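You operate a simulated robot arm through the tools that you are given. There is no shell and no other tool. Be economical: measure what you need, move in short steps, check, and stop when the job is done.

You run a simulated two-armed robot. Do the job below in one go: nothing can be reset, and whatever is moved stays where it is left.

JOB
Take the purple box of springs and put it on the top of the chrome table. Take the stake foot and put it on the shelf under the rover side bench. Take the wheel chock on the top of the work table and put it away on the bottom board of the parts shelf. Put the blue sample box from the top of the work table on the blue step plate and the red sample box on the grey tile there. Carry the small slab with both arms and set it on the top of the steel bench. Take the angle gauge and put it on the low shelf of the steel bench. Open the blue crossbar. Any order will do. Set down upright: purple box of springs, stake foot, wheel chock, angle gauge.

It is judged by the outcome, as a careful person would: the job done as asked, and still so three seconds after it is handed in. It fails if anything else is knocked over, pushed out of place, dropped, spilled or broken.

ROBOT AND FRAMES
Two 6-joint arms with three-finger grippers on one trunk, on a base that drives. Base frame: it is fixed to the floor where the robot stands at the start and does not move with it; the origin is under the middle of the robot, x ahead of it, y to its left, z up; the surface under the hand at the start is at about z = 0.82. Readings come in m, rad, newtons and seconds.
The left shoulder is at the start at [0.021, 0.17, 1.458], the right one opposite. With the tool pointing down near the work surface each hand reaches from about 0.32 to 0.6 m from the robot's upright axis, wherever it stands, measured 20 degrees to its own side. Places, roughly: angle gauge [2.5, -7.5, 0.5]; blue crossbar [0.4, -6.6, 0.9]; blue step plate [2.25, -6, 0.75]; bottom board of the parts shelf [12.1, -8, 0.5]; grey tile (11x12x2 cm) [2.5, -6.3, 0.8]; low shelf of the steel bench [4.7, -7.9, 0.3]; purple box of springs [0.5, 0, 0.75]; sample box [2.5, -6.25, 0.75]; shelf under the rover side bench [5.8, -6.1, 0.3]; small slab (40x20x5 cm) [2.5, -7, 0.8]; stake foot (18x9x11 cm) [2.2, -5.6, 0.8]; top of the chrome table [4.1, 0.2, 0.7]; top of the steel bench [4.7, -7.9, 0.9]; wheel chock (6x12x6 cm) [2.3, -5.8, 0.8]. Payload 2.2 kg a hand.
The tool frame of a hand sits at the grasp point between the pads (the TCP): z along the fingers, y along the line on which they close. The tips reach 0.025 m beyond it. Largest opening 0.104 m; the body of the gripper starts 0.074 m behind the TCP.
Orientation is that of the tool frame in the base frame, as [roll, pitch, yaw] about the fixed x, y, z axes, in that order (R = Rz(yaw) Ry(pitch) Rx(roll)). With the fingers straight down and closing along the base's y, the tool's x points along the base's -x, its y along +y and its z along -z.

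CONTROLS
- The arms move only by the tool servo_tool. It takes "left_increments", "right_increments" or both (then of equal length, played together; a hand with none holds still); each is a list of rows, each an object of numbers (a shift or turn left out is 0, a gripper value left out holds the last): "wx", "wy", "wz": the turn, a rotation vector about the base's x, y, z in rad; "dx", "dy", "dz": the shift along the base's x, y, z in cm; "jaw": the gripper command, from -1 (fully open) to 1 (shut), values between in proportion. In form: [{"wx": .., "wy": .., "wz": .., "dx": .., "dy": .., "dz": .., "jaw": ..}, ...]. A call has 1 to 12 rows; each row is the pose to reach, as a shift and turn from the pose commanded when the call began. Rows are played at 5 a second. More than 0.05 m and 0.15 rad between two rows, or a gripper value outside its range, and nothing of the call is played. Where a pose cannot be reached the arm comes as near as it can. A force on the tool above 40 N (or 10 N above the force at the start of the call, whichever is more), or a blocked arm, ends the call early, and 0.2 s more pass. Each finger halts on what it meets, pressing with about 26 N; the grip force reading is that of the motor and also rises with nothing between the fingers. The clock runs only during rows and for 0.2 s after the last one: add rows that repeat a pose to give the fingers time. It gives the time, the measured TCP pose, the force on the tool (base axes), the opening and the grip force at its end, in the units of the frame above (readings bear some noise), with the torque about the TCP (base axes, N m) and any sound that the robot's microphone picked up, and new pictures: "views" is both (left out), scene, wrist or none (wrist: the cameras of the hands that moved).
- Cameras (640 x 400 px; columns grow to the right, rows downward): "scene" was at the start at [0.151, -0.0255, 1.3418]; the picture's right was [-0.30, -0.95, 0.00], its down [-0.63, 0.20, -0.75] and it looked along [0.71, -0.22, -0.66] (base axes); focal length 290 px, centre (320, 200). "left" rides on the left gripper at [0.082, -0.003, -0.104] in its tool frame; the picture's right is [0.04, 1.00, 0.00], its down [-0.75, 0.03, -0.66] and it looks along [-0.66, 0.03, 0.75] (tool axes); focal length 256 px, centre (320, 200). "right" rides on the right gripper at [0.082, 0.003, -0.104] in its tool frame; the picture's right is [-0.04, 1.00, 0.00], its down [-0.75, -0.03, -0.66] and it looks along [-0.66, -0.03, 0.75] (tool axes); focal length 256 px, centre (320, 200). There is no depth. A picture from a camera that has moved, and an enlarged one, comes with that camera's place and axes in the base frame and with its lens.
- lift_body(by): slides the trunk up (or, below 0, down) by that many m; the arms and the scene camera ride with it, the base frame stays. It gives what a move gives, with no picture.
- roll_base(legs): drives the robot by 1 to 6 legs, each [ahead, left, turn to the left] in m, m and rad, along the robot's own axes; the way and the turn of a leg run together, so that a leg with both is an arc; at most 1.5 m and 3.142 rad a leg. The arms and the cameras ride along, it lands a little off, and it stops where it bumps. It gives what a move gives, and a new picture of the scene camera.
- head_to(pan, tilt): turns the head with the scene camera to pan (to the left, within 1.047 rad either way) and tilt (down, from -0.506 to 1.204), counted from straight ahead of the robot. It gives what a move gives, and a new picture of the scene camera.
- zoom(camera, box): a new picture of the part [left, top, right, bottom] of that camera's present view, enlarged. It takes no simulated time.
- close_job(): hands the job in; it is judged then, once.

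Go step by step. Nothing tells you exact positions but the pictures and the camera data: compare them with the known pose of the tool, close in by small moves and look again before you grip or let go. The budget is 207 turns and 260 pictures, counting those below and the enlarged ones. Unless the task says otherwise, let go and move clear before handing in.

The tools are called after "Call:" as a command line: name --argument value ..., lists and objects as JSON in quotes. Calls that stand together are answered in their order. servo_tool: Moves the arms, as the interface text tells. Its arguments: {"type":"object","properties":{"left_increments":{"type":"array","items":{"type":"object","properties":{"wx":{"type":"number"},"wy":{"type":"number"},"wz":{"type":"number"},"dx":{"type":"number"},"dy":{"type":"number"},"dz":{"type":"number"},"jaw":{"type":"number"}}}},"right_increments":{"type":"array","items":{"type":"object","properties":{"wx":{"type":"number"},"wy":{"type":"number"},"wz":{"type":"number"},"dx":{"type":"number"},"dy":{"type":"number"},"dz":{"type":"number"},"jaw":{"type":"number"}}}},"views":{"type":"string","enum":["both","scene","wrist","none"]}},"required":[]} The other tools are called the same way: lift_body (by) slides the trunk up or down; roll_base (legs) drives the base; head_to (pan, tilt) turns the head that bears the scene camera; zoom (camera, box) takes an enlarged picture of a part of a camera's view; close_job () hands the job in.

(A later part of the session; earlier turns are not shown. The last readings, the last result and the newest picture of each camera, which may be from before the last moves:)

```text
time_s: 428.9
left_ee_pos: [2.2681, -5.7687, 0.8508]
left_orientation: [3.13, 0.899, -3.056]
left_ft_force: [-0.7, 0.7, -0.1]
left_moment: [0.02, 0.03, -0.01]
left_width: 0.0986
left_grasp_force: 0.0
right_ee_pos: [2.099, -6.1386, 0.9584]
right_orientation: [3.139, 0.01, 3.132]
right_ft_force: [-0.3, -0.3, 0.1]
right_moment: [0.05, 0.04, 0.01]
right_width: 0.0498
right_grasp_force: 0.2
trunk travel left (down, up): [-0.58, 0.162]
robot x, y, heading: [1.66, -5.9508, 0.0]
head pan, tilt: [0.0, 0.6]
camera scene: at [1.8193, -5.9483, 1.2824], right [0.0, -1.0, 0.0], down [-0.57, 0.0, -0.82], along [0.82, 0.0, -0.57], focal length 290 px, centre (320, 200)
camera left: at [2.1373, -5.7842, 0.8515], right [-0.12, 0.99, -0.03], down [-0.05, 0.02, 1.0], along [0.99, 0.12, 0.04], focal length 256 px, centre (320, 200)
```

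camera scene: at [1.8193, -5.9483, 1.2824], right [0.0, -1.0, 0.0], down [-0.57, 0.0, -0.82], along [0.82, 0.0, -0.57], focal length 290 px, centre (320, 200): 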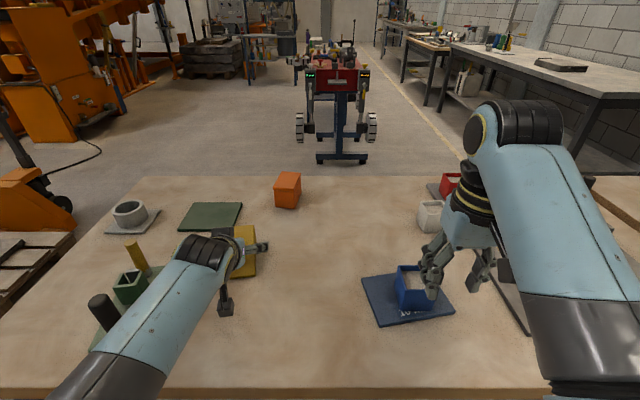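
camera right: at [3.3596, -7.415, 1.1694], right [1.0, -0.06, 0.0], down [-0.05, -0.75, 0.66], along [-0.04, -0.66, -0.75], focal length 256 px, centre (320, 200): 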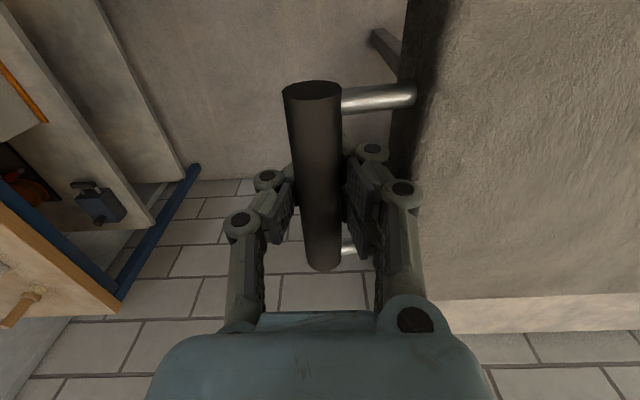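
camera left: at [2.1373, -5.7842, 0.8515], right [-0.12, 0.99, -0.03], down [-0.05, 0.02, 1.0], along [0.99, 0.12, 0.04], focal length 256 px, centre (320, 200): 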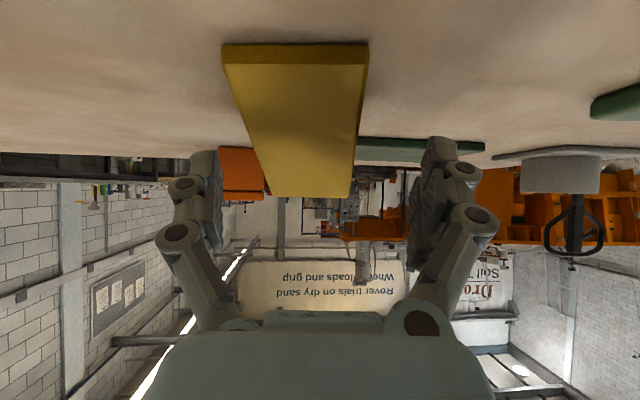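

Call:
servo_tool --left_increments '[{"dx": 1.2, "dy": -0.5, "dz": -1.2}, {"dx": 2.7, "dy": -0.7, "dz": -2.6}, {"dx": 2.7, "dy": -0.7, "dz": -2.6, "jaw": -0.4}, {"dx": 2.7, "dy": -0.7, "dz": -2.6, "jaw": 0.2}, {"dx": 2.7, "dy": -0.7, "dz": -2.6, "jaw": 0.4}, {"dx": 2.7, "dy": -0.7, "dz": -2.6, "jaw": 0.4}]' --views "wrist"

```text
time_s: 430.1
left_ee_pos: [2.2944, -5.7656, 0.831]
left_orientation: [3.112, 0.914, -3.067]
left_ft_force: [-20.8, 15.3, 32.6]
left_moment: [1.59, 0.35, 0.66]
left_width: 0.0553
left_grasp_force: 14.9
right_ee_pos: [2.0955, -6.1365, 0.9605]
right_orientation: [3.14, 0.013, 3.134]
right_ft_force: [0.0, 0.3, -0.4]
right_moment: [0.02, 0.0, -0.03]
right_width: 0.0499
right_grasp_force: 0.0
trunk travel left (down, up): [-0.58, 0.162]
robot x, y, heading: [1.6591, -5.9454, 0.003]
head pan, tilt: [0.0, 0.6]
stopped in row 6 (left hand): the force on the tool passed its limit at 42 N (the readings are from after the stop); the commanded pose is now the measured one
camera left: at [2.1639, -5.7824, 0.831], right [-0.12, 0.99, -0.01], down [-0.06, 0.01, 1.0], along [0.99, 0.12, 0.06], focal length 256 px, centre (320, 200)
```

left: 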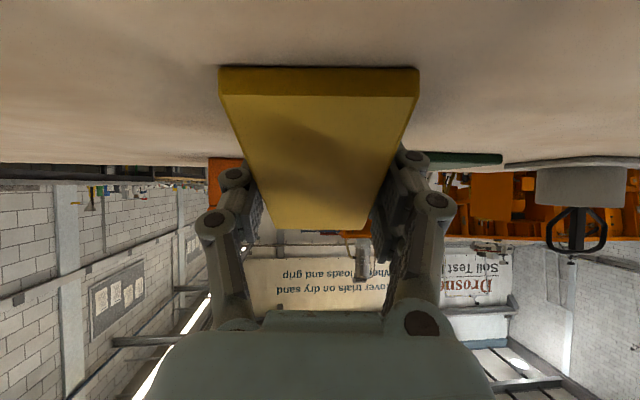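

Call:
servo_tool --left_increments '[{"dz": 0.2, "jaw": 0.4}, {"dz": 0.4, "jaw": 0.5}, {"dz": 0.4, "jaw": 0.5}]' --views "none"

```text
time_s: 430.9
left_ee_pos: [2.2961, -5.7702, 0.8335]
left_orientation: [3.12, 0.906, -3.064]
left_ft_force: [-2.5, 16.5, 18.7]
left_moment: [0.46, -0.69, 0.67]
left_width: 0.0529
left_grasp_force: 26.1
right_ee_pos: [2.0976, -6.1362, 0.9595]
right_orientation: [-3.14, 0.011, 3.135]
right_ft_force: [-0.3, 0.0, 0.2]
right_moment: [0.01, -0.03, -0.02]
right_width: 0.0501
right_grasp_force: 0.1
trunk travel left (down, up): [-0.58, 0.162]
robot x, y, heading: [1.6629, -5.9459, 0.005]
head pan, tilt: [0.0, 0.6]
```

Call:
servo_tool --left_increments '[{"dz": 0.5}, {"dz": 1}, {"dz": 1.5}, {"dz": 2}]' --views "both"

```text
time_s: 431.9
left_ee_pos: [2.2963, -5.7725, 0.849]
left_orientation: [3.122, 0.9, -3.062]
left_ft_force: [0.5, 0.2, -2.7]
left_moment: [0.0, 0.02, 0.0]
left_width: 0.0528
left_grasp_force: 25.6
right_ee_pos: [2.0998, -6.1379, 0.9588]
right_orientation: [3.139, 0.007, 3.132]
right_ft_force: [-0.2, -0.6, -0.2]
right_moment: [0.02, -0.01, -0.02]
right_width: 0.0498
right_grasp_force: 0.1
trunk travel left (down, up): [-0.58, 0.162]
robot x, y, heading: [1.6575, -5.9466, -0.001]
head pan, tilt: [0.0, 0.6]
camera scene: at [1.8195, -5.9479, 1.2823], right [0.0, -1.0, 0.0], down [-0.57, 0.0, -0.82], along [0.82, 0.0, -0.57], focal length 290 px, centre (320, 200)
camera left: at [2.1652, -5.7873, 0.8499], right [-0.12, 0.99, -0.02], down [-0.05, 0.01, 1.0], along [0.99, 0.12, 0.05], focal length 256 px, centre (320, 200)
```

scene: 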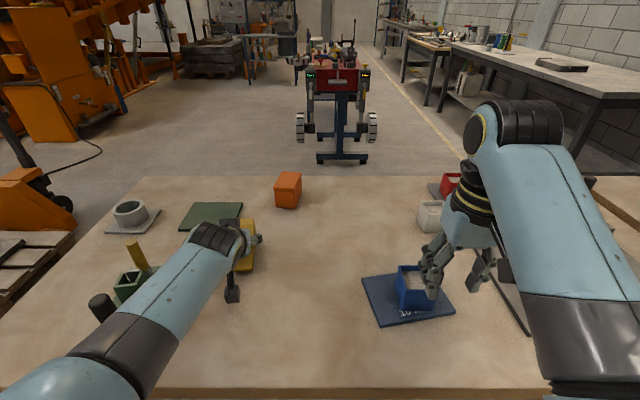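
left: 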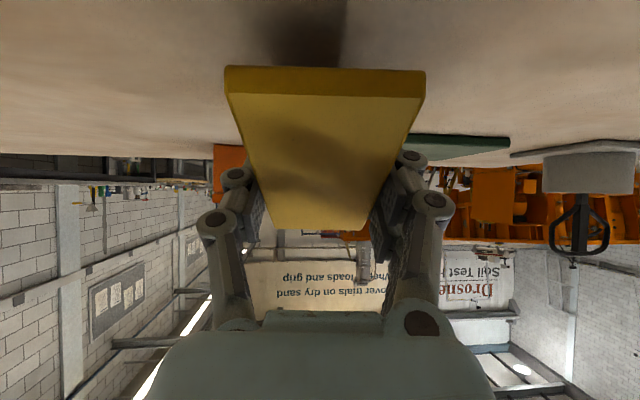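

Chock held level. Lift it, raise the trunk for clearance, and travel to the north side for the stake foot.

Call:
servo_tool --left_increments '[{"dz": 2.5}, {"dz": 5}, {"dz": 7}]' --views "none"

Call:
lift_body --by 0.1

Call:
roll_base --legs '[[-0.37, 0, 0], [0, 0, 1.571], [0.97, 0, 0], [0, 0, -1.571]]'

```text
time_s: 432.7
left_ee_pos: [2.2998, -5.765, 0.9246]
left_orientation: [3.104, 0.911, -3.07]
left_ft_force: [0.5, 0.1, -2.8]
left_moment: [0.02, 0.02, 0.04]
left_width: 0.0528
left_grasp_force: 25.6
right_ee_pos: [2.0996, -6.1368, 0.9583]
right_orientation: [3.139, 0.009, 3.133]
right_ft_force: [-0.6, -0.3, -0.3]
right_moment: [-0.03, -0.01, -0.01]
right_width: 0.0499
right_grasp_force: 0.0
trunk travel left (down, up): [-0.58, 0.162]
robot x, y, heading: [1.6606, -5.9506, 0.006]
head pan, tilt: [0.0, 0.6]
```

```text
time_s: 434.0
left_ee_pos: [2.2991, -5.7669, 1.0214]
left_orientation: [3.106, 0.909, -3.072]
left_ft_force: [0.5, 0.0, -1.7]
left_moment: [-0.03, 0.01, 0.0]
left_width: 0.0527
left_grasp_force: 26.2
right_ee_pos: [2.0994, -6.1371, 1.0568]
right_orientation: [3.14, 0.009, 3.134]
right_ft_force: [0.6, 0.0, 0.2]
right_moment: [0.0, -0.01, -0.01]
right_width: 0.0499
right_grasp_force: 0.0
trunk travel left (down, up): [-0.68, 0.062]
robot x, y, heading: [1.6589, -5.9494, 0.001]
head pan, tilt: [0.0, 0.6]
```

```text
time_s: 448.6
left_ee_pos: [1.9379, -4.8104, 1.0198]
left_orientation: [3.102, 0.901, -3.086]
left_ft_force: [-0.8, 0.7, -2.7]
left_moment: [0.03, 0.0, -0.01]
left_width: 0.0527
left_grasp_force: 26.1
right_ee_pos: [1.7347, -5.1805, 1.0588]
right_orientation: [3.14, 0.007, 3.117]
right_ft_force: [-0.6, -1.2, 0.4]
right_moment: [-0.01, -0.02, -0.01]
right_width: 0.05
right_grasp_force: 0.1
trunk travel left (down, up): [-0.68, 0.062]
robot x, y, heading: [1.2955, -4.9836, -0.01]
head pan, tilt: [0.0, 0.6]
camera scene: at [1.4576, -4.9862, 1.3826], right [-0.01, -1.0, 0.0], down [-0.57, 0.01, -0.82], along [0.82, -0.01, -0.57], focal length 290 px, centre (320, 200)
```

scene: 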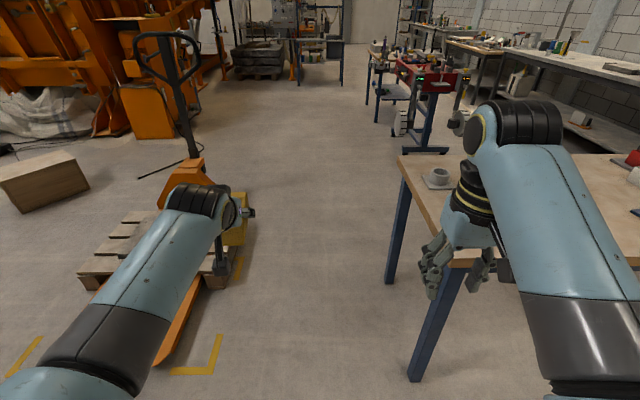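

Call:
roll_base --legs '[[0.97, 0.03, 0.01], [0, 0, -1.571]]'

Call:
head_to --pan -0.15 --tilt 0.75

```text
time_s: 457.5
left_ee_pos: [2.4522, -5.5946, 1.0197]
left_orientation: [3.101, 0.902, 1.636]
left_ft_force: [0.3, -0.5, -2.0]
left_moment: [0.0, -0.02, 0.02]
left_width: 0.0527
left_grasp_force: 25.9
right_ee_pos: [2.0798, -5.398, 1.0575]
right_orientation: [3.14, 0.009, 1.561]
right_ft_force: [-0.5, 1.3, -0.1]
right_moment: [0.01, -0.03, 0.03]
right_width: 0.0498
right_grasp_force: 0.0
trunk travel left (down, up): [-0.68, 0.062]
robot x, y, heading: [2.2697, -4.96, -1.573]
head pan, tilt: [0.0, 0.6]
camera scene: at [2.2704, -5.1184, 1.3826], right [-1.0, 0.0, 0.0], down [0.0, 0.57, -0.82], along [0.0, -0.82, -0.57], focal length 290 px, centre (320, 200)
```

scene: 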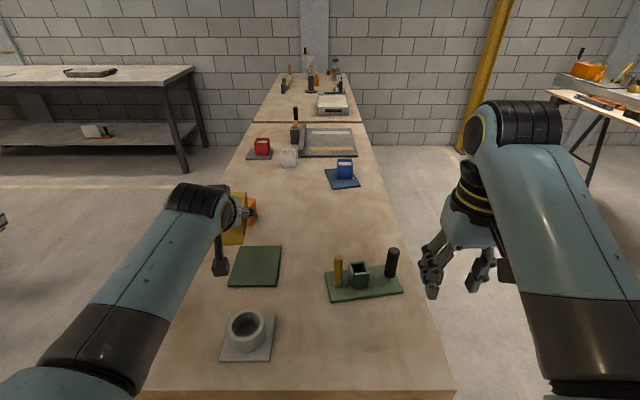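

```text
time_s: 458.2
left_ee_pos: [2.4537, -5.5954, 1.0205]
left_orientation: [3.101, 0.903, 1.636]
left_ft_force: [-1.1, 0.1, -3.1]
left_moment: [0.03, -0.01, 0.0]
left_width: 0.0525
left_grasp_force: 25.3
right_ee_pos: [2.0799, -5.3975, 1.0578]
right_orientation: [3.14, 0.009, 1.56]
right_ft_force: [0.3, -0.3, 0.4]
right_moment: [-0.02, -0.04, 0.01]
right_width: 0.05
right_grasp_force: 0.1
trunk travel left (down, up): [-0.68, 0.062]
robot x, y, heading: [2.2694, -4.956, -1.575]
head pan, tilt: [-0.15, 0.75]
camera scene: at [2.2581, -5.112, 1.3698], right [-0.99, 0.15, 0.0], down [0.1, 0.67, -0.73], along [-0.11, -0.72, -0.68], focal length 290 px, centre (320, 200)
```

scene: 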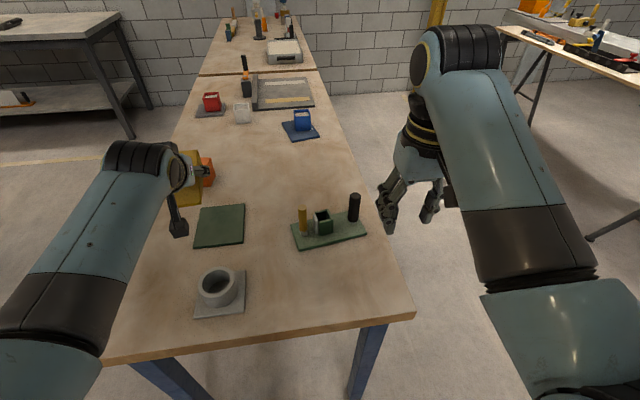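

Stake foot's black handle at ≈(2.096,-5.617). Move a bit closer and bring the right hand tilted behind it.

Call:
roll_base --legs '[[0.06, 0, 0]]'

Call:
servo_tool --right_increments '[{"wx": -0.15, "dz": -1, "dx": 0.5, "jaw": 0.0}, {"wx": -0.3, "dz": -3, "dx": 1, "dy": -1}, {"wx": -0.45, "dz": -5, "dx": 1.5, "dy": -2.5}, {"wx": -0.6, "dz": -8, "dx": 1.6, "dy": -4.5}, {"wx": -0.75, "dz": -10.5, "dx": 1.6, "dy": -6.5}, {"wx": -0.9, "dz": -13, "dx": 1.6, "dy": -8.5}, {"wx": -0.9, "dz": -13, "dx": 1.6, "dy": -8.5}]' --views "both"

```text
time_s: 459.2
left_ee_pos: [2.4531, -5.6563, 1.0188]
left_orientation: [3.102, 0.9, 1.636]
left_ft_force: [0.5, -1.1, -2.6]
left_moment: [0.04, 0.01, 0.01]
left_width: 0.0527
left_grasp_force: 25.6
right_ee_pos: [2.0797, -5.4586, 1.0579]
right_orientation: [3.139, 0.007, 1.56]
right_ft_force: [0.7, -0.2, -0.4]
right_moment: [0.07, 0.04, 0.03]
right_width: 0.0502
right_grasp_force: 0.1
trunk travel left (down, up): [-0.68, 0.062]
robot x, y, heading: [2.2683, -5.019, -1.569]
head pan, tilt: [-0.15, 0.75]
camera scene: at [2.2581, -5.174, 1.3695], right [-0.99, 0.15, 0.0], down [0.1, 0.68, -0.73], along [-0.11, -0.72, -0.68], focal length 290 px, centre (320, 200)
```

scene: 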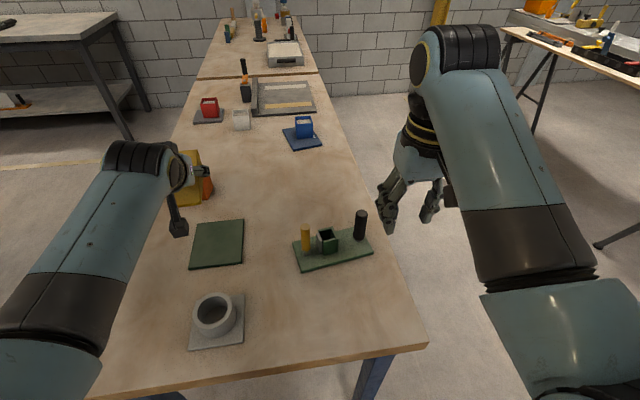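

```text
time_s: 460.8
left_ee_pos: [2.4533, -5.6551, 1.0198]
left_orientation: [3.102, 0.901, 1.635]
left_ft_force: [0.9, 0.9, -1.5]
left_moment: [-0.01, 0.01, 0.0]
left_width: 0.0527
left_grasp_force: 25.4
right_ee_pos: [2.0972, -5.5404, 0.9271]
right_orientation: [3.125, 0.911, 1.553]
right_ft_force: [-0.4, -0.8, 0.3]
right_moment: [-0.01, 0.03, 0.03]
right_width: 0.0519
right_grasp_force: 0.1
trunk travel left (down, up): [-0.68, 0.062]
robot x, y, heading: [2.2654, -5.0177, -1.569]
head pan, tilt: [-0.15, 0.75]
camera scene: at [2.2583, -5.1716, 1.3698], right [-0.99, 0.15, 0.0], down [0.1, 0.67, -0.73], along [-0.11, -0.72, -0.68], focal length 290 px, centre (320, 200)
camera right: at [2.1022, -5.4097, 0.9271], right [1.0, -0.03, 0.04], down [-0.04, 0.06, 1.0], along [-0.03, -1.0, 0.05], focal length 256 px, centre (320, 200)
```

scene: 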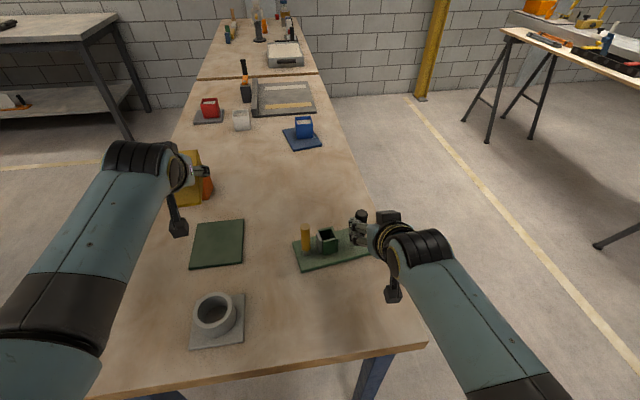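
right: 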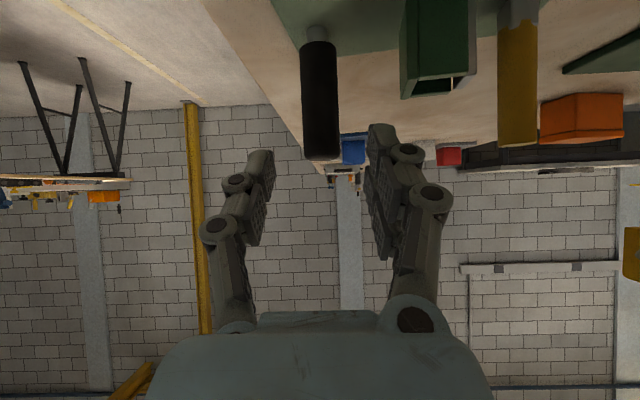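

Call:
servo_tool --right_increments '[{"dx": 0.2, "dy": -1, "dz": -2.5}, {"dx": 0.2, "dy": -2.8, "dz": -4.5}, {"dx": 0.2, "dy": -5.7, "dz": -6.5}, {"dx": 0.2, "dy": -5.7, "dz": -6.5}]' --views "wrist"

```text
time_s: 461.8
left_ee_pos: [2.4526, -5.6533, 1.0201]
left_orientation: [3.102, 0.904, 1.635]
left_ft_force: [-0.7, 0.9, -1.9]
left_moment: [-0.01, 0.03, 0.01]
left_width: 0.0524
left_grasp_force: 26.2
right_ee_pos: [2.0977, -5.5993, 0.8632]
right_orientation: [3.123, 0.91, 1.553]
right_ft_force: [0.2, 0.2, -1.5]
right_moment: [-0.03, 0.01, -0.02]
right_width: 0.0519
right_grasp_force: 0.1
trunk travel left (down, up): [-0.68, 0.062]
robot x, y, heading: [2.2703, -5.0174, -1.571]
head pan, tilt: [-0.15, 0.75]
camera right: at [2.1029, -5.4673, 0.8635], right [1.0, -0.03, 0.04], down [-0.04, 0.06, 1.0], along [-0.03, -1.0, 0.06], focal length 256 px, centre (320, 200)
```

right: 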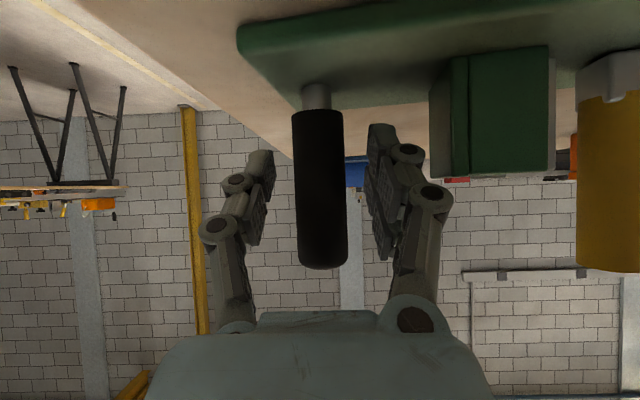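

Call:
servo_tool --right_increments '[{"dy": -1.2, "dz": -0.3}, {"dy": -1.2, "dz": -0.3, "jaw": 0.5}, {"dy": -1.2, "dz": -0.3, "jaw": 0.9}, {"dy": -1.2, "dz": -0.3, "jaw": 0.9}, {"dy": -1.2, "dz": 0.5, "jaw": 0.9}, {"dy": -1.2, "dz": 2, "jaw": 0.9}, {"dy": -1.2, "dz": 2.5, "jaw": 0.9}]' --views "wrist"

```text
time_s: 463.4
left_ee_pos: [2.4538, -5.6549, 1.019]
left_orientation: [3.101, 0.902, 1.636]
left_ft_force: [0.6, 0.0, -3.5]
left_moment: [0.0, 0.01, 0.0]
left_width: 0.0526
left_grasp_force: 25.4
right_ee_pos: [2.0986, -5.6116, 0.8884]
right_orientation: [3.125, 0.907, 1.553]
right_ft_force: [0.5, 0.9, -3.8]
right_moment: [-0.05, 0.27, 0.01]
right_width: 0.0225
right_grasp_force: 26.7
trunk travel left (down, up): [-0.68, 0.062]
robot x, y, heading: [2.2704, -5.0187, -1.572]
head pan, tilt: [-0.15, 0.75]
camera right: at [2.1027, -5.4804, 0.8877], right [1.0, -0.03, 0.04], down [-0.04, 0.05, 1.0], along [-0.03, -1.0, 0.05], focal length 256 px, centre (320, 200)
```

right: 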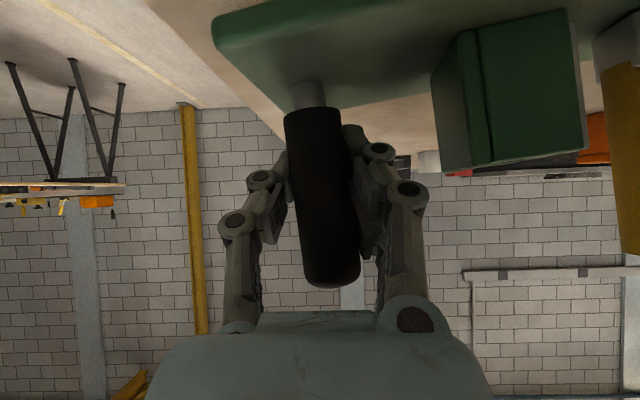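

The base droops a bit; I'll set it back, advance 1 cm for a fuller grip, and regrip.

Call:
servo_tool --right_increments '[{"dz": -1.2}, {"dz": -2.2}, {"dz": -2.9}, {"dz": -2.9, "jaw": 0.4}, {"dz": -2.9, "jaw": 0.0}, {"dz": -2.9, "jaw": 0.0}]' --views "wrist"

```text
time_s: 464.8
left_ee_pos: [2.4534, -5.655, 1.0196]
left_orientation: [3.101, 0.903, 1.636]
left_ft_force: [-0.5, -0.6, -2.8]
left_moment: [0.03, 0.0, 0.03]
left_width: 0.0523
left_grasp_force: 25.5
right_ee_pos: [2.0974, -5.6112, 0.8593]
right_orientation: [3.127, 0.91, 1.553]
right_ft_force: [0.2, -0.6, 0.1]
right_moment: [-0.01, 0.0, 0.02]
right_width: 0.0518
right_grasp_force: 0.0
trunk travel left (down, up): [-0.68, 0.062]
robot x, y, heading: [2.2705, -5.0205, -1.573]
head pan, tilt: [-0.15, 0.75]
camera right: at [2.1031, -5.4801, 0.8589], right [1.0, -0.03, 0.04], down [-0.04, 0.05, 1.0], along [-0.03, -1.0, 0.05], focal length 256 px, centre (320, 200)
```

right: 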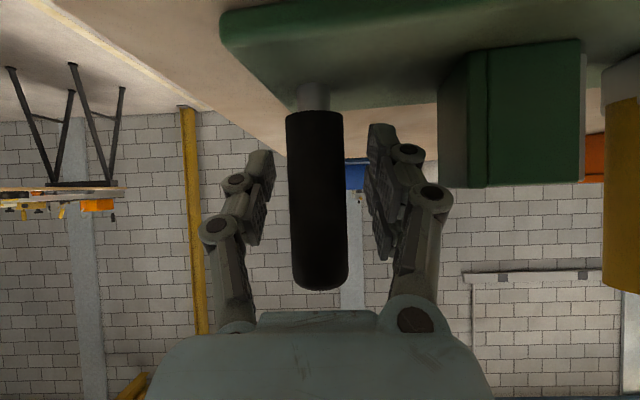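

Call:
servo_tool --right_increments '[{"dy": -1.0, "dx": -0.1}, {"dy": -1.0, "dx": -0.1, "jaw": 0.5}, {"dy": -1.0, "dx": -0.1, "jaw": 0.95}, {"dy": -1.0, "dx": -0.1, "jaw": 0.95}]' --views "wrist"

```text
time_s: 465.8
left_ee_pos: [2.4525, -5.6553, 1.0195]
left_orientation: [3.101, 0.903, 1.636]
left_ft_force: [-0.3, 0.7, -2.2]
left_moment: [0.01, 0.02, 0.0]
left_width: 0.0527
left_grasp_force: 26.0
right_ee_pos: [2.0969, -5.6215, 0.8598]
right_orientation: [3.122, 0.909, 1.551]
right_ft_force: [0.8, 0.7, 2.7]
right_moment: [0.42, -0.58, 0.13]
right_width: 0.0154
right_grasp_force: 25.7
trunk travel left (down, up): [-0.68, 0.062]
robot x, y, heading: [2.2685, -5.0157, -1.567]
head pan, tilt: [-0.15, 0.75]
camera right: at [2.1024, -5.4904, 0.8591], right [1.0, -0.03, 0.04], down [-0.04, 0.06, 1.0], along [-0.03, -1.0, 0.05], focal length 256 px, centre (320, 200)
```

right: 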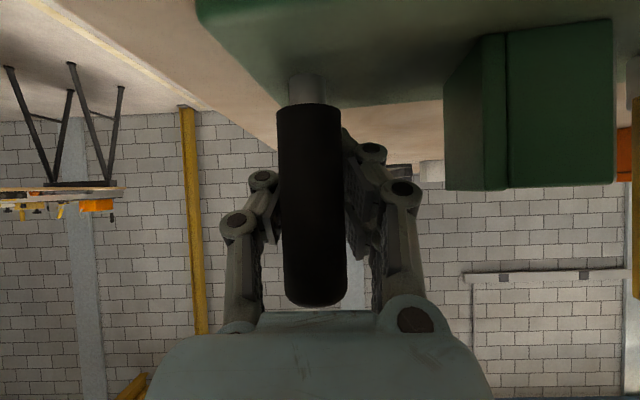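

Too deep; open, retreat 2.4 cm and regrip.

Call:
servo_tool --right_increments '[{"jaw": 0.4}, {"jaw": 0.0}, {"jaw": 0.0, "dy": 1.2}, {"jaw": 0.0, "dy": 2.5}, {"dy": 2.5, "jaw": 0.5}, {"dy": 2.5, "jaw": 0.9}, {"dy": 2.5, "jaw": 0.9}]' --views "wrist"

```text
time_s: 467.4
left_ee_pos: [2.4538, -5.6549, 1.0195]
left_orientation: [3.103, 0.902, 1.636]
left_ft_force: [-0.3, -0.3, -2.6]
left_moment: [0.01, -0.01, -0.03]
left_width: 0.0524
left_grasp_force: 26.2
right_ee_pos: [2.0971, -5.5964, 0.8583]
right_orientation: [3.126, 0.91, 1.552]
right_ft_force: [-0.8, 0.2, 1.1]
right_moment: [0.05, -0.42, 0.0]
right_width: 0.0267
right_grasp_force: 26.1
trunk travel left (down, up): [-0.68, 0.062]
robot x, y, heading: [2.2705, -5.015, -1.57]
head pan, tilt: [-0.15, 0.75]
camera right: at [2.1024, -5.4653, 0.8589], right [1.0, -0.03, 0.04], down [-0.04, 0.06, 1.0], along [-0.03, -1.0, 0.05], focal length 256 px, centre (320, 200)
```

right: 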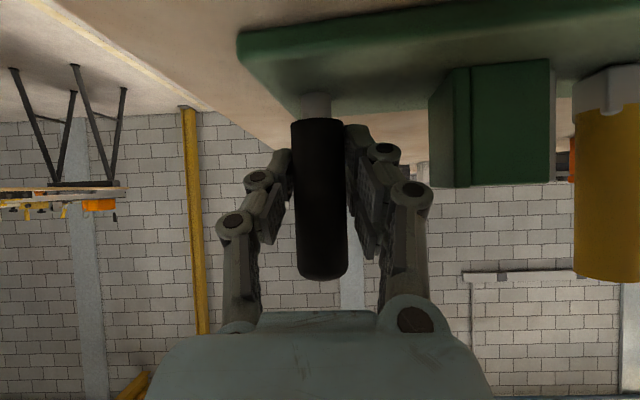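

Call:
servo_tool --right_increments '[{"jaw": 0.3}, {"jaw": 0.2, "dy": 0.8}, {"dy": 0.8, "jaw": 0.6}, {"dy": 0.8, "jaw": 0.95}, {"dy": 0.8, "jaw": 0.95}, {"dy": 0.8, "dz": 0.8}, {"dy": 0.8, "dz": 2}, {"dy": 0.8, "dz": 3}]' --views "wrist"

```text
time_s: 469.2
left_ee_pos: [2.4535, -5.6562, 1.0186]
left_orientation: [3.102, 0.904, 1.636]
left_ft_force: [0.1, 0.2, -2.6]
left_moment: [0.03, 0.03, 0.01]
left_width: 0.0527
left_grasp_force: 26.0
right_ee_pos: [2.0973, -5.5891, 0.8886]
right_orientation: [3.127, 0.907, 1.555]
right_ft_force: [0.1, 0.4, -3.4]
right_moment: [-0.01, 0.2, 0.0]
right_width: 0.0278
right_grasp_force: 26.0
trunk travel left (down, up): [-0.68, 0.062]
robot x, y, heading: [2.2708, -5.0175, -1.568]
head pan, tilt: [-0.15, 0.75]
camera right: at [2.102, -5.4573, 0.8888], right [1.0, -0.03, 0.04], down [-0.04, 0.05, 1.0], along [-0.03, -1.0, 0.05], focal length 256 px, centre (320, 200)
```

right: 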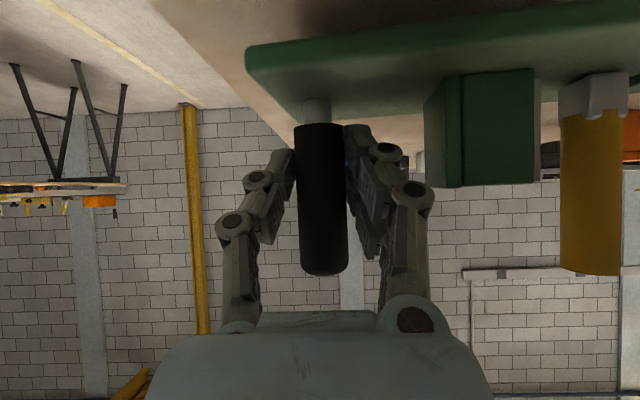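

Good grip now, level. Lift, raise trunk, and drive to the rover side bench.

Call:
servo_tool --right_increments '[{"dz": 2.5}, {"dz": 5}, {"dz": 7}]' --views "none"

Call:
lift_body --by 0.06

Call:
roll_base --legs '[[-0.06, 0, 0], [0, 0, 1.571], [1.2, 0, 0]]'

```text
time_s: 470.0
left_ee_pos: [2.4531, -5.6568, 1.0209]
left_orientation: [3.102, 0.902, 1.635]
left_ft_force: [-0.6, 0.2, -2.1]
left_moment: [0.01, -0.02, 0.03]
left_width: 0.0527
left_grasp_force: 26.1
right_ee_pos: [2.0963, -5.5892, 0.9575]
right_orientation: [3.126, 0.908, 1.554]
right_ft_force: [0.3, 0.3, -4.0]
right_moment: [-0.01, 0.21, -0.02]
right_width: 0.0282
right_grasp_force: 26.1
trunk travel left (down, up): [-0.68, 0.062]
robot x, y, heading: [2.267, -5.0191, -1.572]
head pan, tilt: [-0.15, 0.75]
```

```text
time_s: 471.0
left_ee_pos: [2.4534, -5.6562, 1.0793]
left_orientation: [3.102, 0.903, 1.636]
left_ft_force: [-0.3, -0.3, -2.5]
left_moment: [0.0, -0.02, 0.0]
left_width: 0.0525
left_grasp_force: 26.8
right_ee_pos: [2.0971, -5.5891, 1.0184]
right_orientation: [3.127, 0.907, 1.552]
right_ft_force: [-0.1, -0.7, -4.3]
right_moment: [0.03, 0.22, 0.0]
right_width: 0.0282
right_grasp_force: 26.1
trunk travel left (down, up): [-0.74, 0.002]
robot x, y, heading: [2.2736, -5.0195, -1.57]
head pan, tilt: [-0.15, 0.75]
```

```text
time_s: 481.4
left_ee_pos: [4.107, -4.8153, 1.0794]
left_orientation: [3.101, 0.902, -3.103]
left_ft_force: [-0.2, -0.1, -3.0]
left_moment: [0.04, 0.02, 0.01]
left_width: 0.0528
left_grasp_force: 26.3
right_ee_pos: [4.0325, -5.1717, 1.0176]
right_orientation: [3.125, 0.91, 3.099]
right_ft_force: [0.5, -0.1, -2.5]
right_moment: [-0.26, 0.01, -0.03]
right_width: 0.0279
right_grasp_force: 25.9
trunk travel left (down, up): [-0.74, 0.002]
robot x, y, heading: [3.4663, -4.9865, -0.026]
head pan, tilt: [-0.15, 0.75]
camera scene: at [3.6185, -4.9986, 1.4298], right [-0.17, -0.98, 0.0], down [-0.67, 0.12, -0.73], along [0.72, -0.13, -0.68], focal length 290 px, centre (320, 200)
```

scene: 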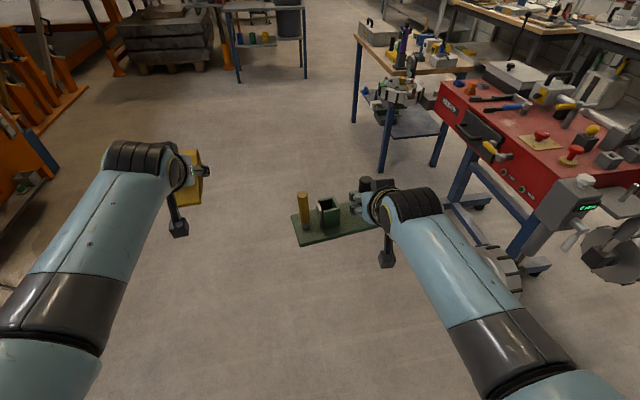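

Call:
roll_base --legs '[[1.4, 0.1, 0.02], [1.18, 0, 0.005], [0, 0, -1.571]]'

Call:
head_to --pan 0 --tilt 0.6

```text
time_s: 497.8
left_ee_pos: [6.2256, -5.5414, 1.0798]
left_orientation: [3.102, 0.903, 1.637]
left_ft_force: [0.7, -0.1, -1.9]
left_moment: [0.02, 0.01, 0.02]
left_width: 0.0528
left_grasp_force: 26.2
right_ee_pos: [5.8676, -5.4742, 1.0182]
right_orientation: [3.124, 0.907, 1.555]
right_ft_force: [0.0, -0.6, -2.9]
right_moment: [-0.02, 0.23, -0.01]
right_width: 0.0282
right_grasp_force: 26.3
trunk travel left (down, up): [-0.74, 0.002]
robot x, y, heading: [6.041, -4.9051, -1.569]
head pan, tilt: [-0.15, 0.75]
camera scene: at [6.0292, -5.0579, 1.4298], right [-0.99, 0.15, 0.0], down [0.1, 0.68, -0.73], along [-0.11, -0.72, -0.68], focal length 290 px, centre (320, 200)
```

scene: 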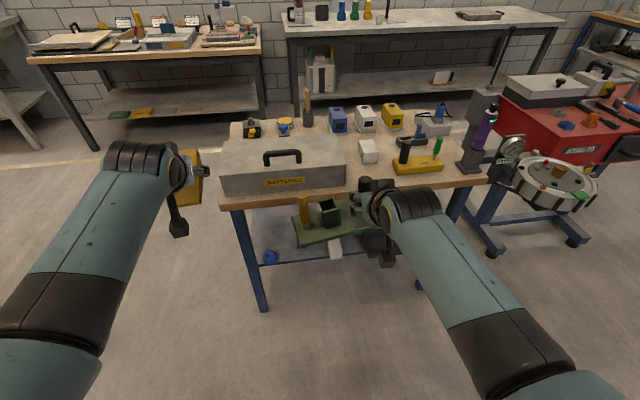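

```text
time_s: 498.5
left_ee_pos: [6.2251, -5.542, 1.0795]
left_orientation: [3.101, 0.902, 1.636]
left_ft_force: [0.1, 1.0, -3.0]
left_moment: [0.01, -0.02, 0.0]
left_width: 0.0527
left_grasp_force: 25.4
right_ee_pos: [5.868, -5.4745, 1.019]
right_orientation: [3.126, 0.908, 1.555]
right_ft_force: [0.0, 0.2, -3.8]
right_moment: [0.0, 0.23, -0.01]
right_width: 0.0281
right_grasp_force: 25.9
trunk travel left (down, up): [-0.74, 0.002]
robot x, y, heading: [6.0431, -4.9018, -1.568]
head pan, tilt: [0.0, 0.6]
camera scene: at [6.0416, -5.0643, 1.4427], right [-1.0, 0.0, 0.0], down [0.0, 0.57, -0.82], along [0.0, -0.82, -0.57], focal length 290 px, centre (320, 200)
```

scene: 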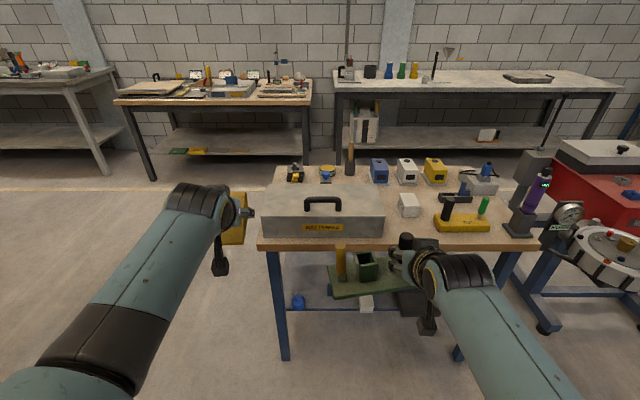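

Call:
lift_body --by -0.48

Call:
head_to --pan 0 --tilt 0.45

```text
refused: -0.48 is not a number from -0.4 to 0.4
```

```text
time_s: 499.2
left_ee_pos: [6.2255, -5.5417, 1.0789]
left_orientation: [3.101, 0.902, 1.636]
left_ft_force: [0.0, -0.1, -2.9]
left_moment: [0.02, -0.03, -0.03]
left_width: 0.0524
left_grasp_force: 26.4
right_ee_pos: [5.8682, -5.4749, 1.0179]
right_orientation: [3.126, 0.908, 1.556]
right_ft_force: [-0.7, 0.6, -3.6]
right_moment: [0.0, 0.2, 0.0]
right_width: 0.0282
right_grasp_force: 26.1
trunk travel left (down, up): [-0.74, 0.002]
robot x, y, heading: [6.0437, -4.9069, -1.568]
head pan, tilt: [0.0, 0.45]
camera scene: at [6.0417, -5.0679, 1.4562], right [-1.0, 0.0, 0.0], down [0.0, 0.44, -0.9], along [0.0, -0.9, -0.44], focal length 290 px, centre (320, 200)
```

scene: 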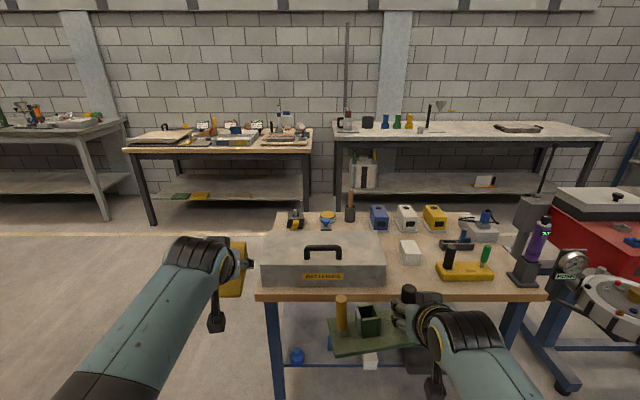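

Call:
lift_body --by -0.4

Call:
lift_body --by -0.06

Call:
head_to --pan 0 --tilt 0.5

```text
time_s: 503.0
left_ee_pos: [6.2304, -5.5409, 0.6803]
left_orientation: [3.087, 0.902, 1.629]
left_ft_force: [-0.8, -0.8, -2.5]
left_moment: [0.04, 0.02, 0.01]
left_width: 0.0527
left_grasp_force: 26.1
right_ee_pos: [5.8683, -5.4745, 0.6188]
right_orientation: [3.124, 0.909, 1.555]
right_ft_force: [0.2, -0.7, -3.9]
right_moment: [0.02, 0.2, -0.02]
right_width: 0.0281
right_grasp_force: 25.9
trunk travel left (down, up): [-0.34, 0.402]
robot x, y, heading: [6.0433, -4.9055, -1.571]
head pan, tilt: [0.0, 0.45]
```

```text
time_s: 504.0
left_ee_pos: [6.2323, -5.5423, 0.6192]
left_orientation: [3.08, 0.903, 1.623]
left_ft_force: [0.1, 0.0, -1.6]
left_moment: [0.01, -0.02, 0.0]
left_width: 0.0527
left_grasp_force: 25.9
right_ee_pos: [5.8685, -5.4748, 0.5588]
right_orientation: [3.125, 0.91, 1.553]
right_ft_force: [0.4, -0.5, -3.9]
right_moment: [-0.01, 0.24, 0.0]
right_width: 0.0281
right_grasp_force: 26.0
trunk travel left (down, up): [-0.28, 0.462]
robot x, y, heading: [6.0425, -4.9026, -1.572]
head pan, tilt: [0.0, 0.45]
```

```text
time_s: 504.6
left_ee_pos: [6.2319, -5.5411, 0.6197]
left_orientation: [3.083, 0.903, 1.624]
left_ft_force: [0.2, -0.7, -2.8]
left_moment: [0.0, -0.03, 0.03]
left_width: 0.0526
left_grasp_force: 26.2
right_ee_pos: [5.87, -5.475, 0.5583]
right_orientation: [3.126, 0.908, 1.554]
right_ft_force: [0.7, -0.4, -3.5]
right_moment: [-0.01, 0.23, 0.02]
right_width: 0.0282
right_grasp_force: 26.0
trunk travel left (down, up): [-0.28, 0.462]
robot x, y, heading: [6.0467, -4.9079, -1.567]
head pan, tilt: [0.0, 0.499]
camera scene: at [6.0417, -5.0774, 0.9839], right [-1.0, 0.0, 0.0], down [0.0, 0.48, -0.88], along [0.0, -0.88, -0.48], focal length 290 px, centre (320, 200)
```

scene: 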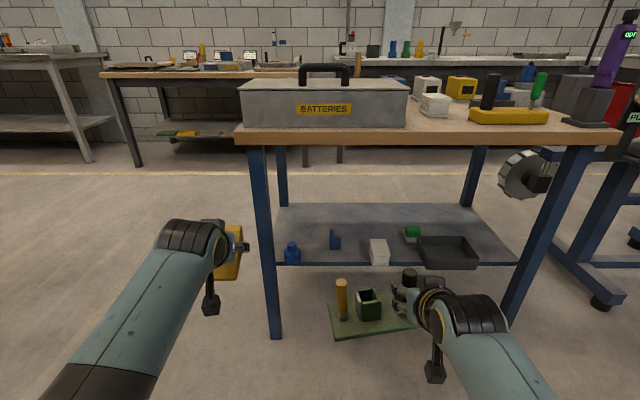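

Call:
zoom --camera "scene" --box '[270, 190, 490, 300]'

```text
2.91 times, centred on (380, 245) of scene
camera zoom: at [6.0417, -5.0774, 0.9839], right [-1.0, 0.0, 0.0], down [0.0, 0.48, -0.88], along [0.0, -0.88, -0.48], focal length 843 px, centre (146, 69)
```

zoom: 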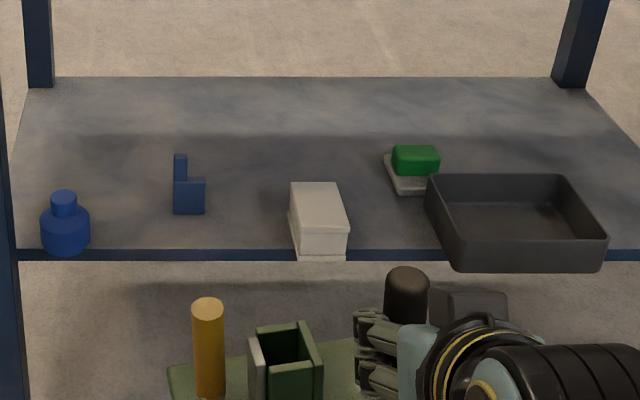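

Lane chosen: handle at (5.927,-5.965), between the blue bracket and the white box. The left hand with the chock would hit the bench leg, so first swing it outward.

Call:
servo_tool --left_increments '[{"dx": 3, "dy": 2, "wz": 0.08}, {"dx": 6, "dy": 4, "wz": 0.16}, {"dx": 9, "dy": 6, "wz": 0.24}, {"dx": 12, "dy": 8, "wz": 0.32}, {"dx": 15, "dy": 9.5, "wz": 0.4}, {"dx": 18, "dy": 11, "wz": 0.4}, {"dx": 21.5, "dy": 13, "wz": 0.4}]' --right_increments '[{"wz": -0.02}, {"wz": -0.05}, {"wz": -0.07}, {"wz": -0.09}, {"wz": -0.11}, {"wz": -0.125}, {"wz": -0.125}]' --views "scene"

```text
time_s: 506.2
left_ee_pos: [6.439, -5.4108, 0.6192]
left_orientation: [3.101, 0.902, 2.038]
left_ft_force: [-0.5, 0.2, -2.7]
left_moment: [0.01, 0.02, -0.01]
left_width: 0.0527
left_grasp_force: 25.7
right_ee_pos: [5.8468, -5.4724, 0.5532]
right_orientation: [-3.09, 0.908, 1.48]
right_ft_force: [0.3, 1.0, -4.1]
right_moment: [0.04, 0.23, 0.01]
right_width: 0.0283
right_grasp_force: 26.1
trunk travel left (down, up): [-0.28, 0.462]
robot x, y, heading: [6.043, -4.902, -1.566]
head pan, tilt: [0.0, 0.499]
camera scene: at [6.0421, -5.0772, 0.984], right [-1.0, 0.0, 0.0], down [0.0, 0.48, -0.88], along [0.0, -0.88, -0.48], focal length 290 px, centre (320, 200)
```

scene: 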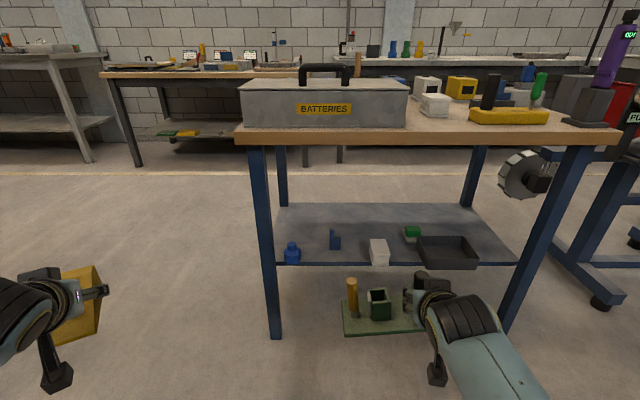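

Call:
lift_body --by -0.03

Call:
roll_base --legs '[[0, 0.08, 0], [0.3, 0, 0]]'

```text
time_s: 507.0
left_ee_pos: [6.4397, -5.411, 0.5899]
left_orientation: [3.101, 0.904, 2.036]
left_ft_force: [-0.1, 0.5, -3.0]
left_moment: [0.02, -0.01, -0.01]
left_width: 0.0525
left_grasp_force: 25.9
right_ee_pos: [5.8461, -5.4692, 0.5228]
right_orientation: [-3.085, 0.908, 1.487]
right_ft_force: [0.5, 0.1, -4.3]
right_moment: [0.05, 0.17, 0.01]
right_width: 0.0283
right_grasp_force: 26.3
trunk travel left (down, up): [-0.25, 0.492]
robot x, y, heading: [6.0428, -4.9077, -1.57]
head pan, tilt: [0.0, 0.499]
```

```text
time_s: 509.7
left_ee_pos: [6.5205, -5.7139, 0.5881]
left_orientation: [3.101, 0.902, 2.037]
left_ft_force: [-0.6, -0.2, -3.0]
left_moment: [0.06, -0.01, 0.01]
left_width: 0.0529
left_grasp_force: 26.0
right_ee_pos: [5.9259, -5.774, 0.5243]
right_orientation: [-3.083, 0.913, 1.486]
right_ft_force: [-0.5, -0.1, -2.7]
right_moment: [0.06, 0.18, 0.0]
right_width: 0.0282
right_grasp_force: 26.0
trunk travel left (down, up): [-0.25, 0.492]
robot x, y, heading: [6.123, -5.2073, -1.569]
head pan, tilt: [0.0, 0.499]
camera scene: at [6.1222, -5.3809, 0.9527], right [-1.0, 0.0, 0.0], down [0.0, 0.48, -0.88], along [0.0, -0.88, -0.48], focal length 290 px, centre (320, 200)
```

scene: 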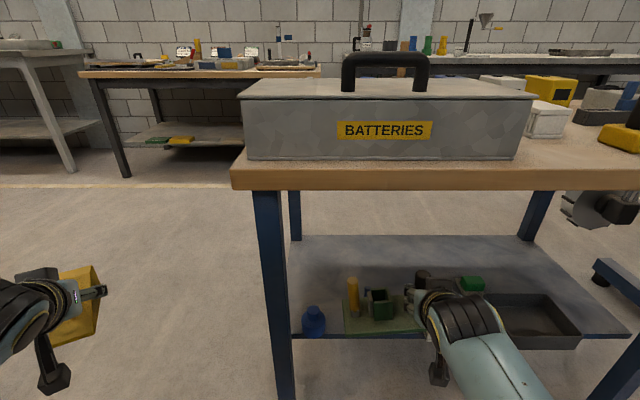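

Call:
servo_tool --right_increments '[{"dz": 0.6}, {"dz": 1.2}]' --views "wrist"

```text
time_s: 510.3
left_ee_pos: [6.5211, -5.7132, 0.5891]
left_orientation: [3.099, 0.903, 2.037]
left_ft_force: [-0.1, -0.4, -2.8]
left_moment: [0.01, 0.02, -0.03]
left_width: 0.0526
left_grasp_force: 26.0
right_ee_pos: [5.9216, -5.7763, 0.5377]
right_orientation: [-3.072, 0.915, 1.496]
right_ft_force: [0.4, 1.0, -3.7]
right_moment: [0.03, 0.23, -0.01]
right_width: 0.028
right_grasp_force: 25.8
trunk travel left (down, up): [-0.25, 0.492]
robot x, y, heading: [6.121, -5.2093, -1.572]
head pan, tilt: [0.0, 0.499]
camera right: at [5.9426, -5.6463, 0.5368], right [0.99, -0.15, -0.01], down [0.02, 0.06, 1.0], along [-0.15, -0.99, 0.06], focal length 256 px, centre (320, 200)
```

right: 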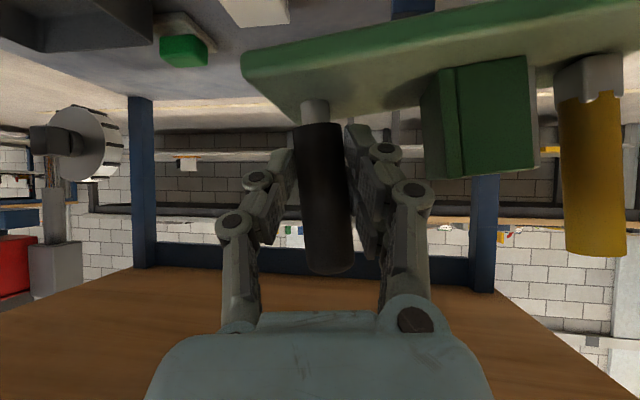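

Call:
servo_tool --right_increments '[{"wy": -0.05}, {"wy": -0.1}]' --views "wrist"

```text
time_s: 510.9
left_ee_pos: [6.5211, -5.7129, 0.59]
left_orientation: [3.101, 0.903, 2.036]
left_ft_force: [-0.9, 0.7, -2.8]
left_moment: [0.01, -0.01, -0.01]
left_width: 0.0522
left_grasp_force: 25.8
right_ee_pos: [5.9271, -5.7741, 0.537]
right_orientation: [3.035, 0.893, 1.359]
right_ft_force: [0.1, -0.3, -4.0]
right_moment: [0.06, 0.22, 0.03]
right_width: 0.0281
right_grasp_force: 26.2
trunk travel left (down, up): [-0.25, 0.492]
robot x, y, heading: [6.1211, -5.2082, -1.569]
head pan, tilt: [0.0, 0.499]
camera right: at [5.9478, -5.6437, 0.538], right [0.98, -0.15, 0.1], down [-0.09, 0.05, 0.99], along [-0.16, -0.99, 0.04], focal length 256 px, centre (320, 200)
```

right: 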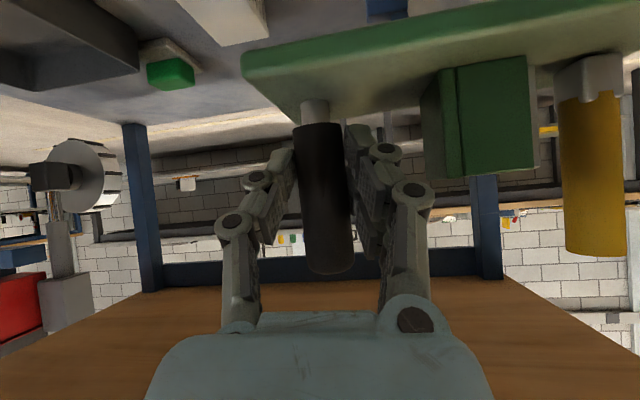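

Level now. Advance 0.19 m over the shelf.

Call:
roll_base --legs '[[0.19, 0, 0]]'

Call:
servo_tool --right_increments '[{"dz": -1.5}, {"dz": -3}, {"dz": -4.5}]' --views "both"

```text
time_s: 512.5
left_ee_pos: [6.521, -5.9035, 0.5887]
left_orientation: [3.098, 0.904, 2.035]
left_ft_force: [0.6, 0.0, -2.4]
left_moment: [0.02, 0.04, 0.0]
left_width: 0.0524
left_grasp_force: 26.6
right_ee_pos: [5.9248, -5.9653, 0.5371]
right_orientation: [3.04, 0.896, 1.361]
right_ft_force: [0.9, 1.5, -3.1]
right_moment: [0.03, 0.26, 0.01]
right_width: 0.0282
right_grasp_force: 26.1
trunk travel left (down, up): [-0.25, 0.492]
robot x, y, heading: [6.1207, -5.3968, -1.574]
head pan, tilt: [0.0, 0.499]
camera scene: at [6.1225, -5.5719, 0.9527], right [-1.0, 0.0, 0.0], down [0.0, 0.48, -0.88], along [0.0, -0.88, -0.48], focal length 290 px, centre (320, 200)
```

scene: 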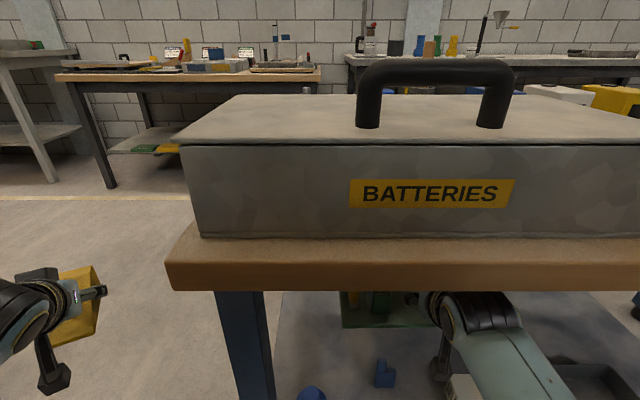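

```text
time_s: 513.2
left_ee_pos: [6.5196, -5.9024, 0.5891]
left_orientation: [3.098, 0.902, 2.037]
left_ft_force: [0.6, 0.7, -2.1]
left_moment: [0.03, 0.04, 0.03]
left_width: 0.0525
left_grasp_force: 25.8
right_ee_pos: [5.9254, -5.9654, 0.4915]
right_orientation: [3.04, 0.896, 1.362]
right_ft_force: [0.3, -0.1, -3.6]
right_moment: [0.03, 0.23, -0.01]
right_width: 0.0283
right_grasp_force: 26.2
trunk travel left (down, up): [-0.25, 0.492]
robot x, y, heading: [6.1227, -5.3993, -1.571]
head pan, tilt: [0.0, 0.499]
camera scene: at [6.1225, -5.5717, 0.9528], right [-1.0, 0.0, 0.0], down [0.0, 0.48, -0.88], along [0.0, -0.88, -0.48], focal length 290 px, centre (320, 200)
camera right: at [5.947, -5.8353, 0.4932], right [0.98, -0.15, 0.09], down [-0.09, 0.06, 0.99], along [-0.16, -0.99, 0.04], focal length 256 px, centre (320, 200)
```

scene: 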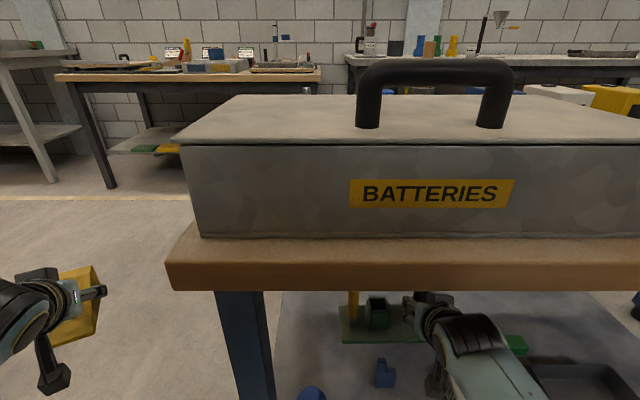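
right: 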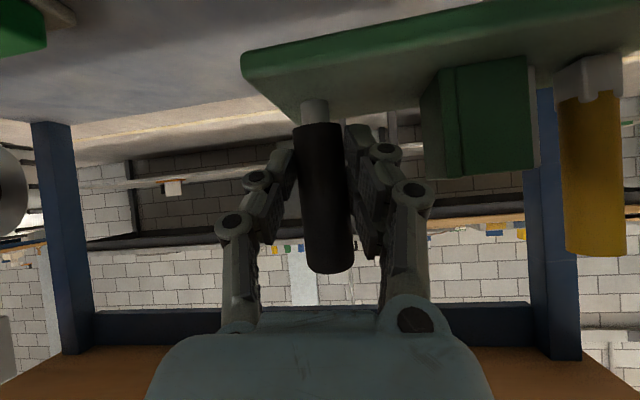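

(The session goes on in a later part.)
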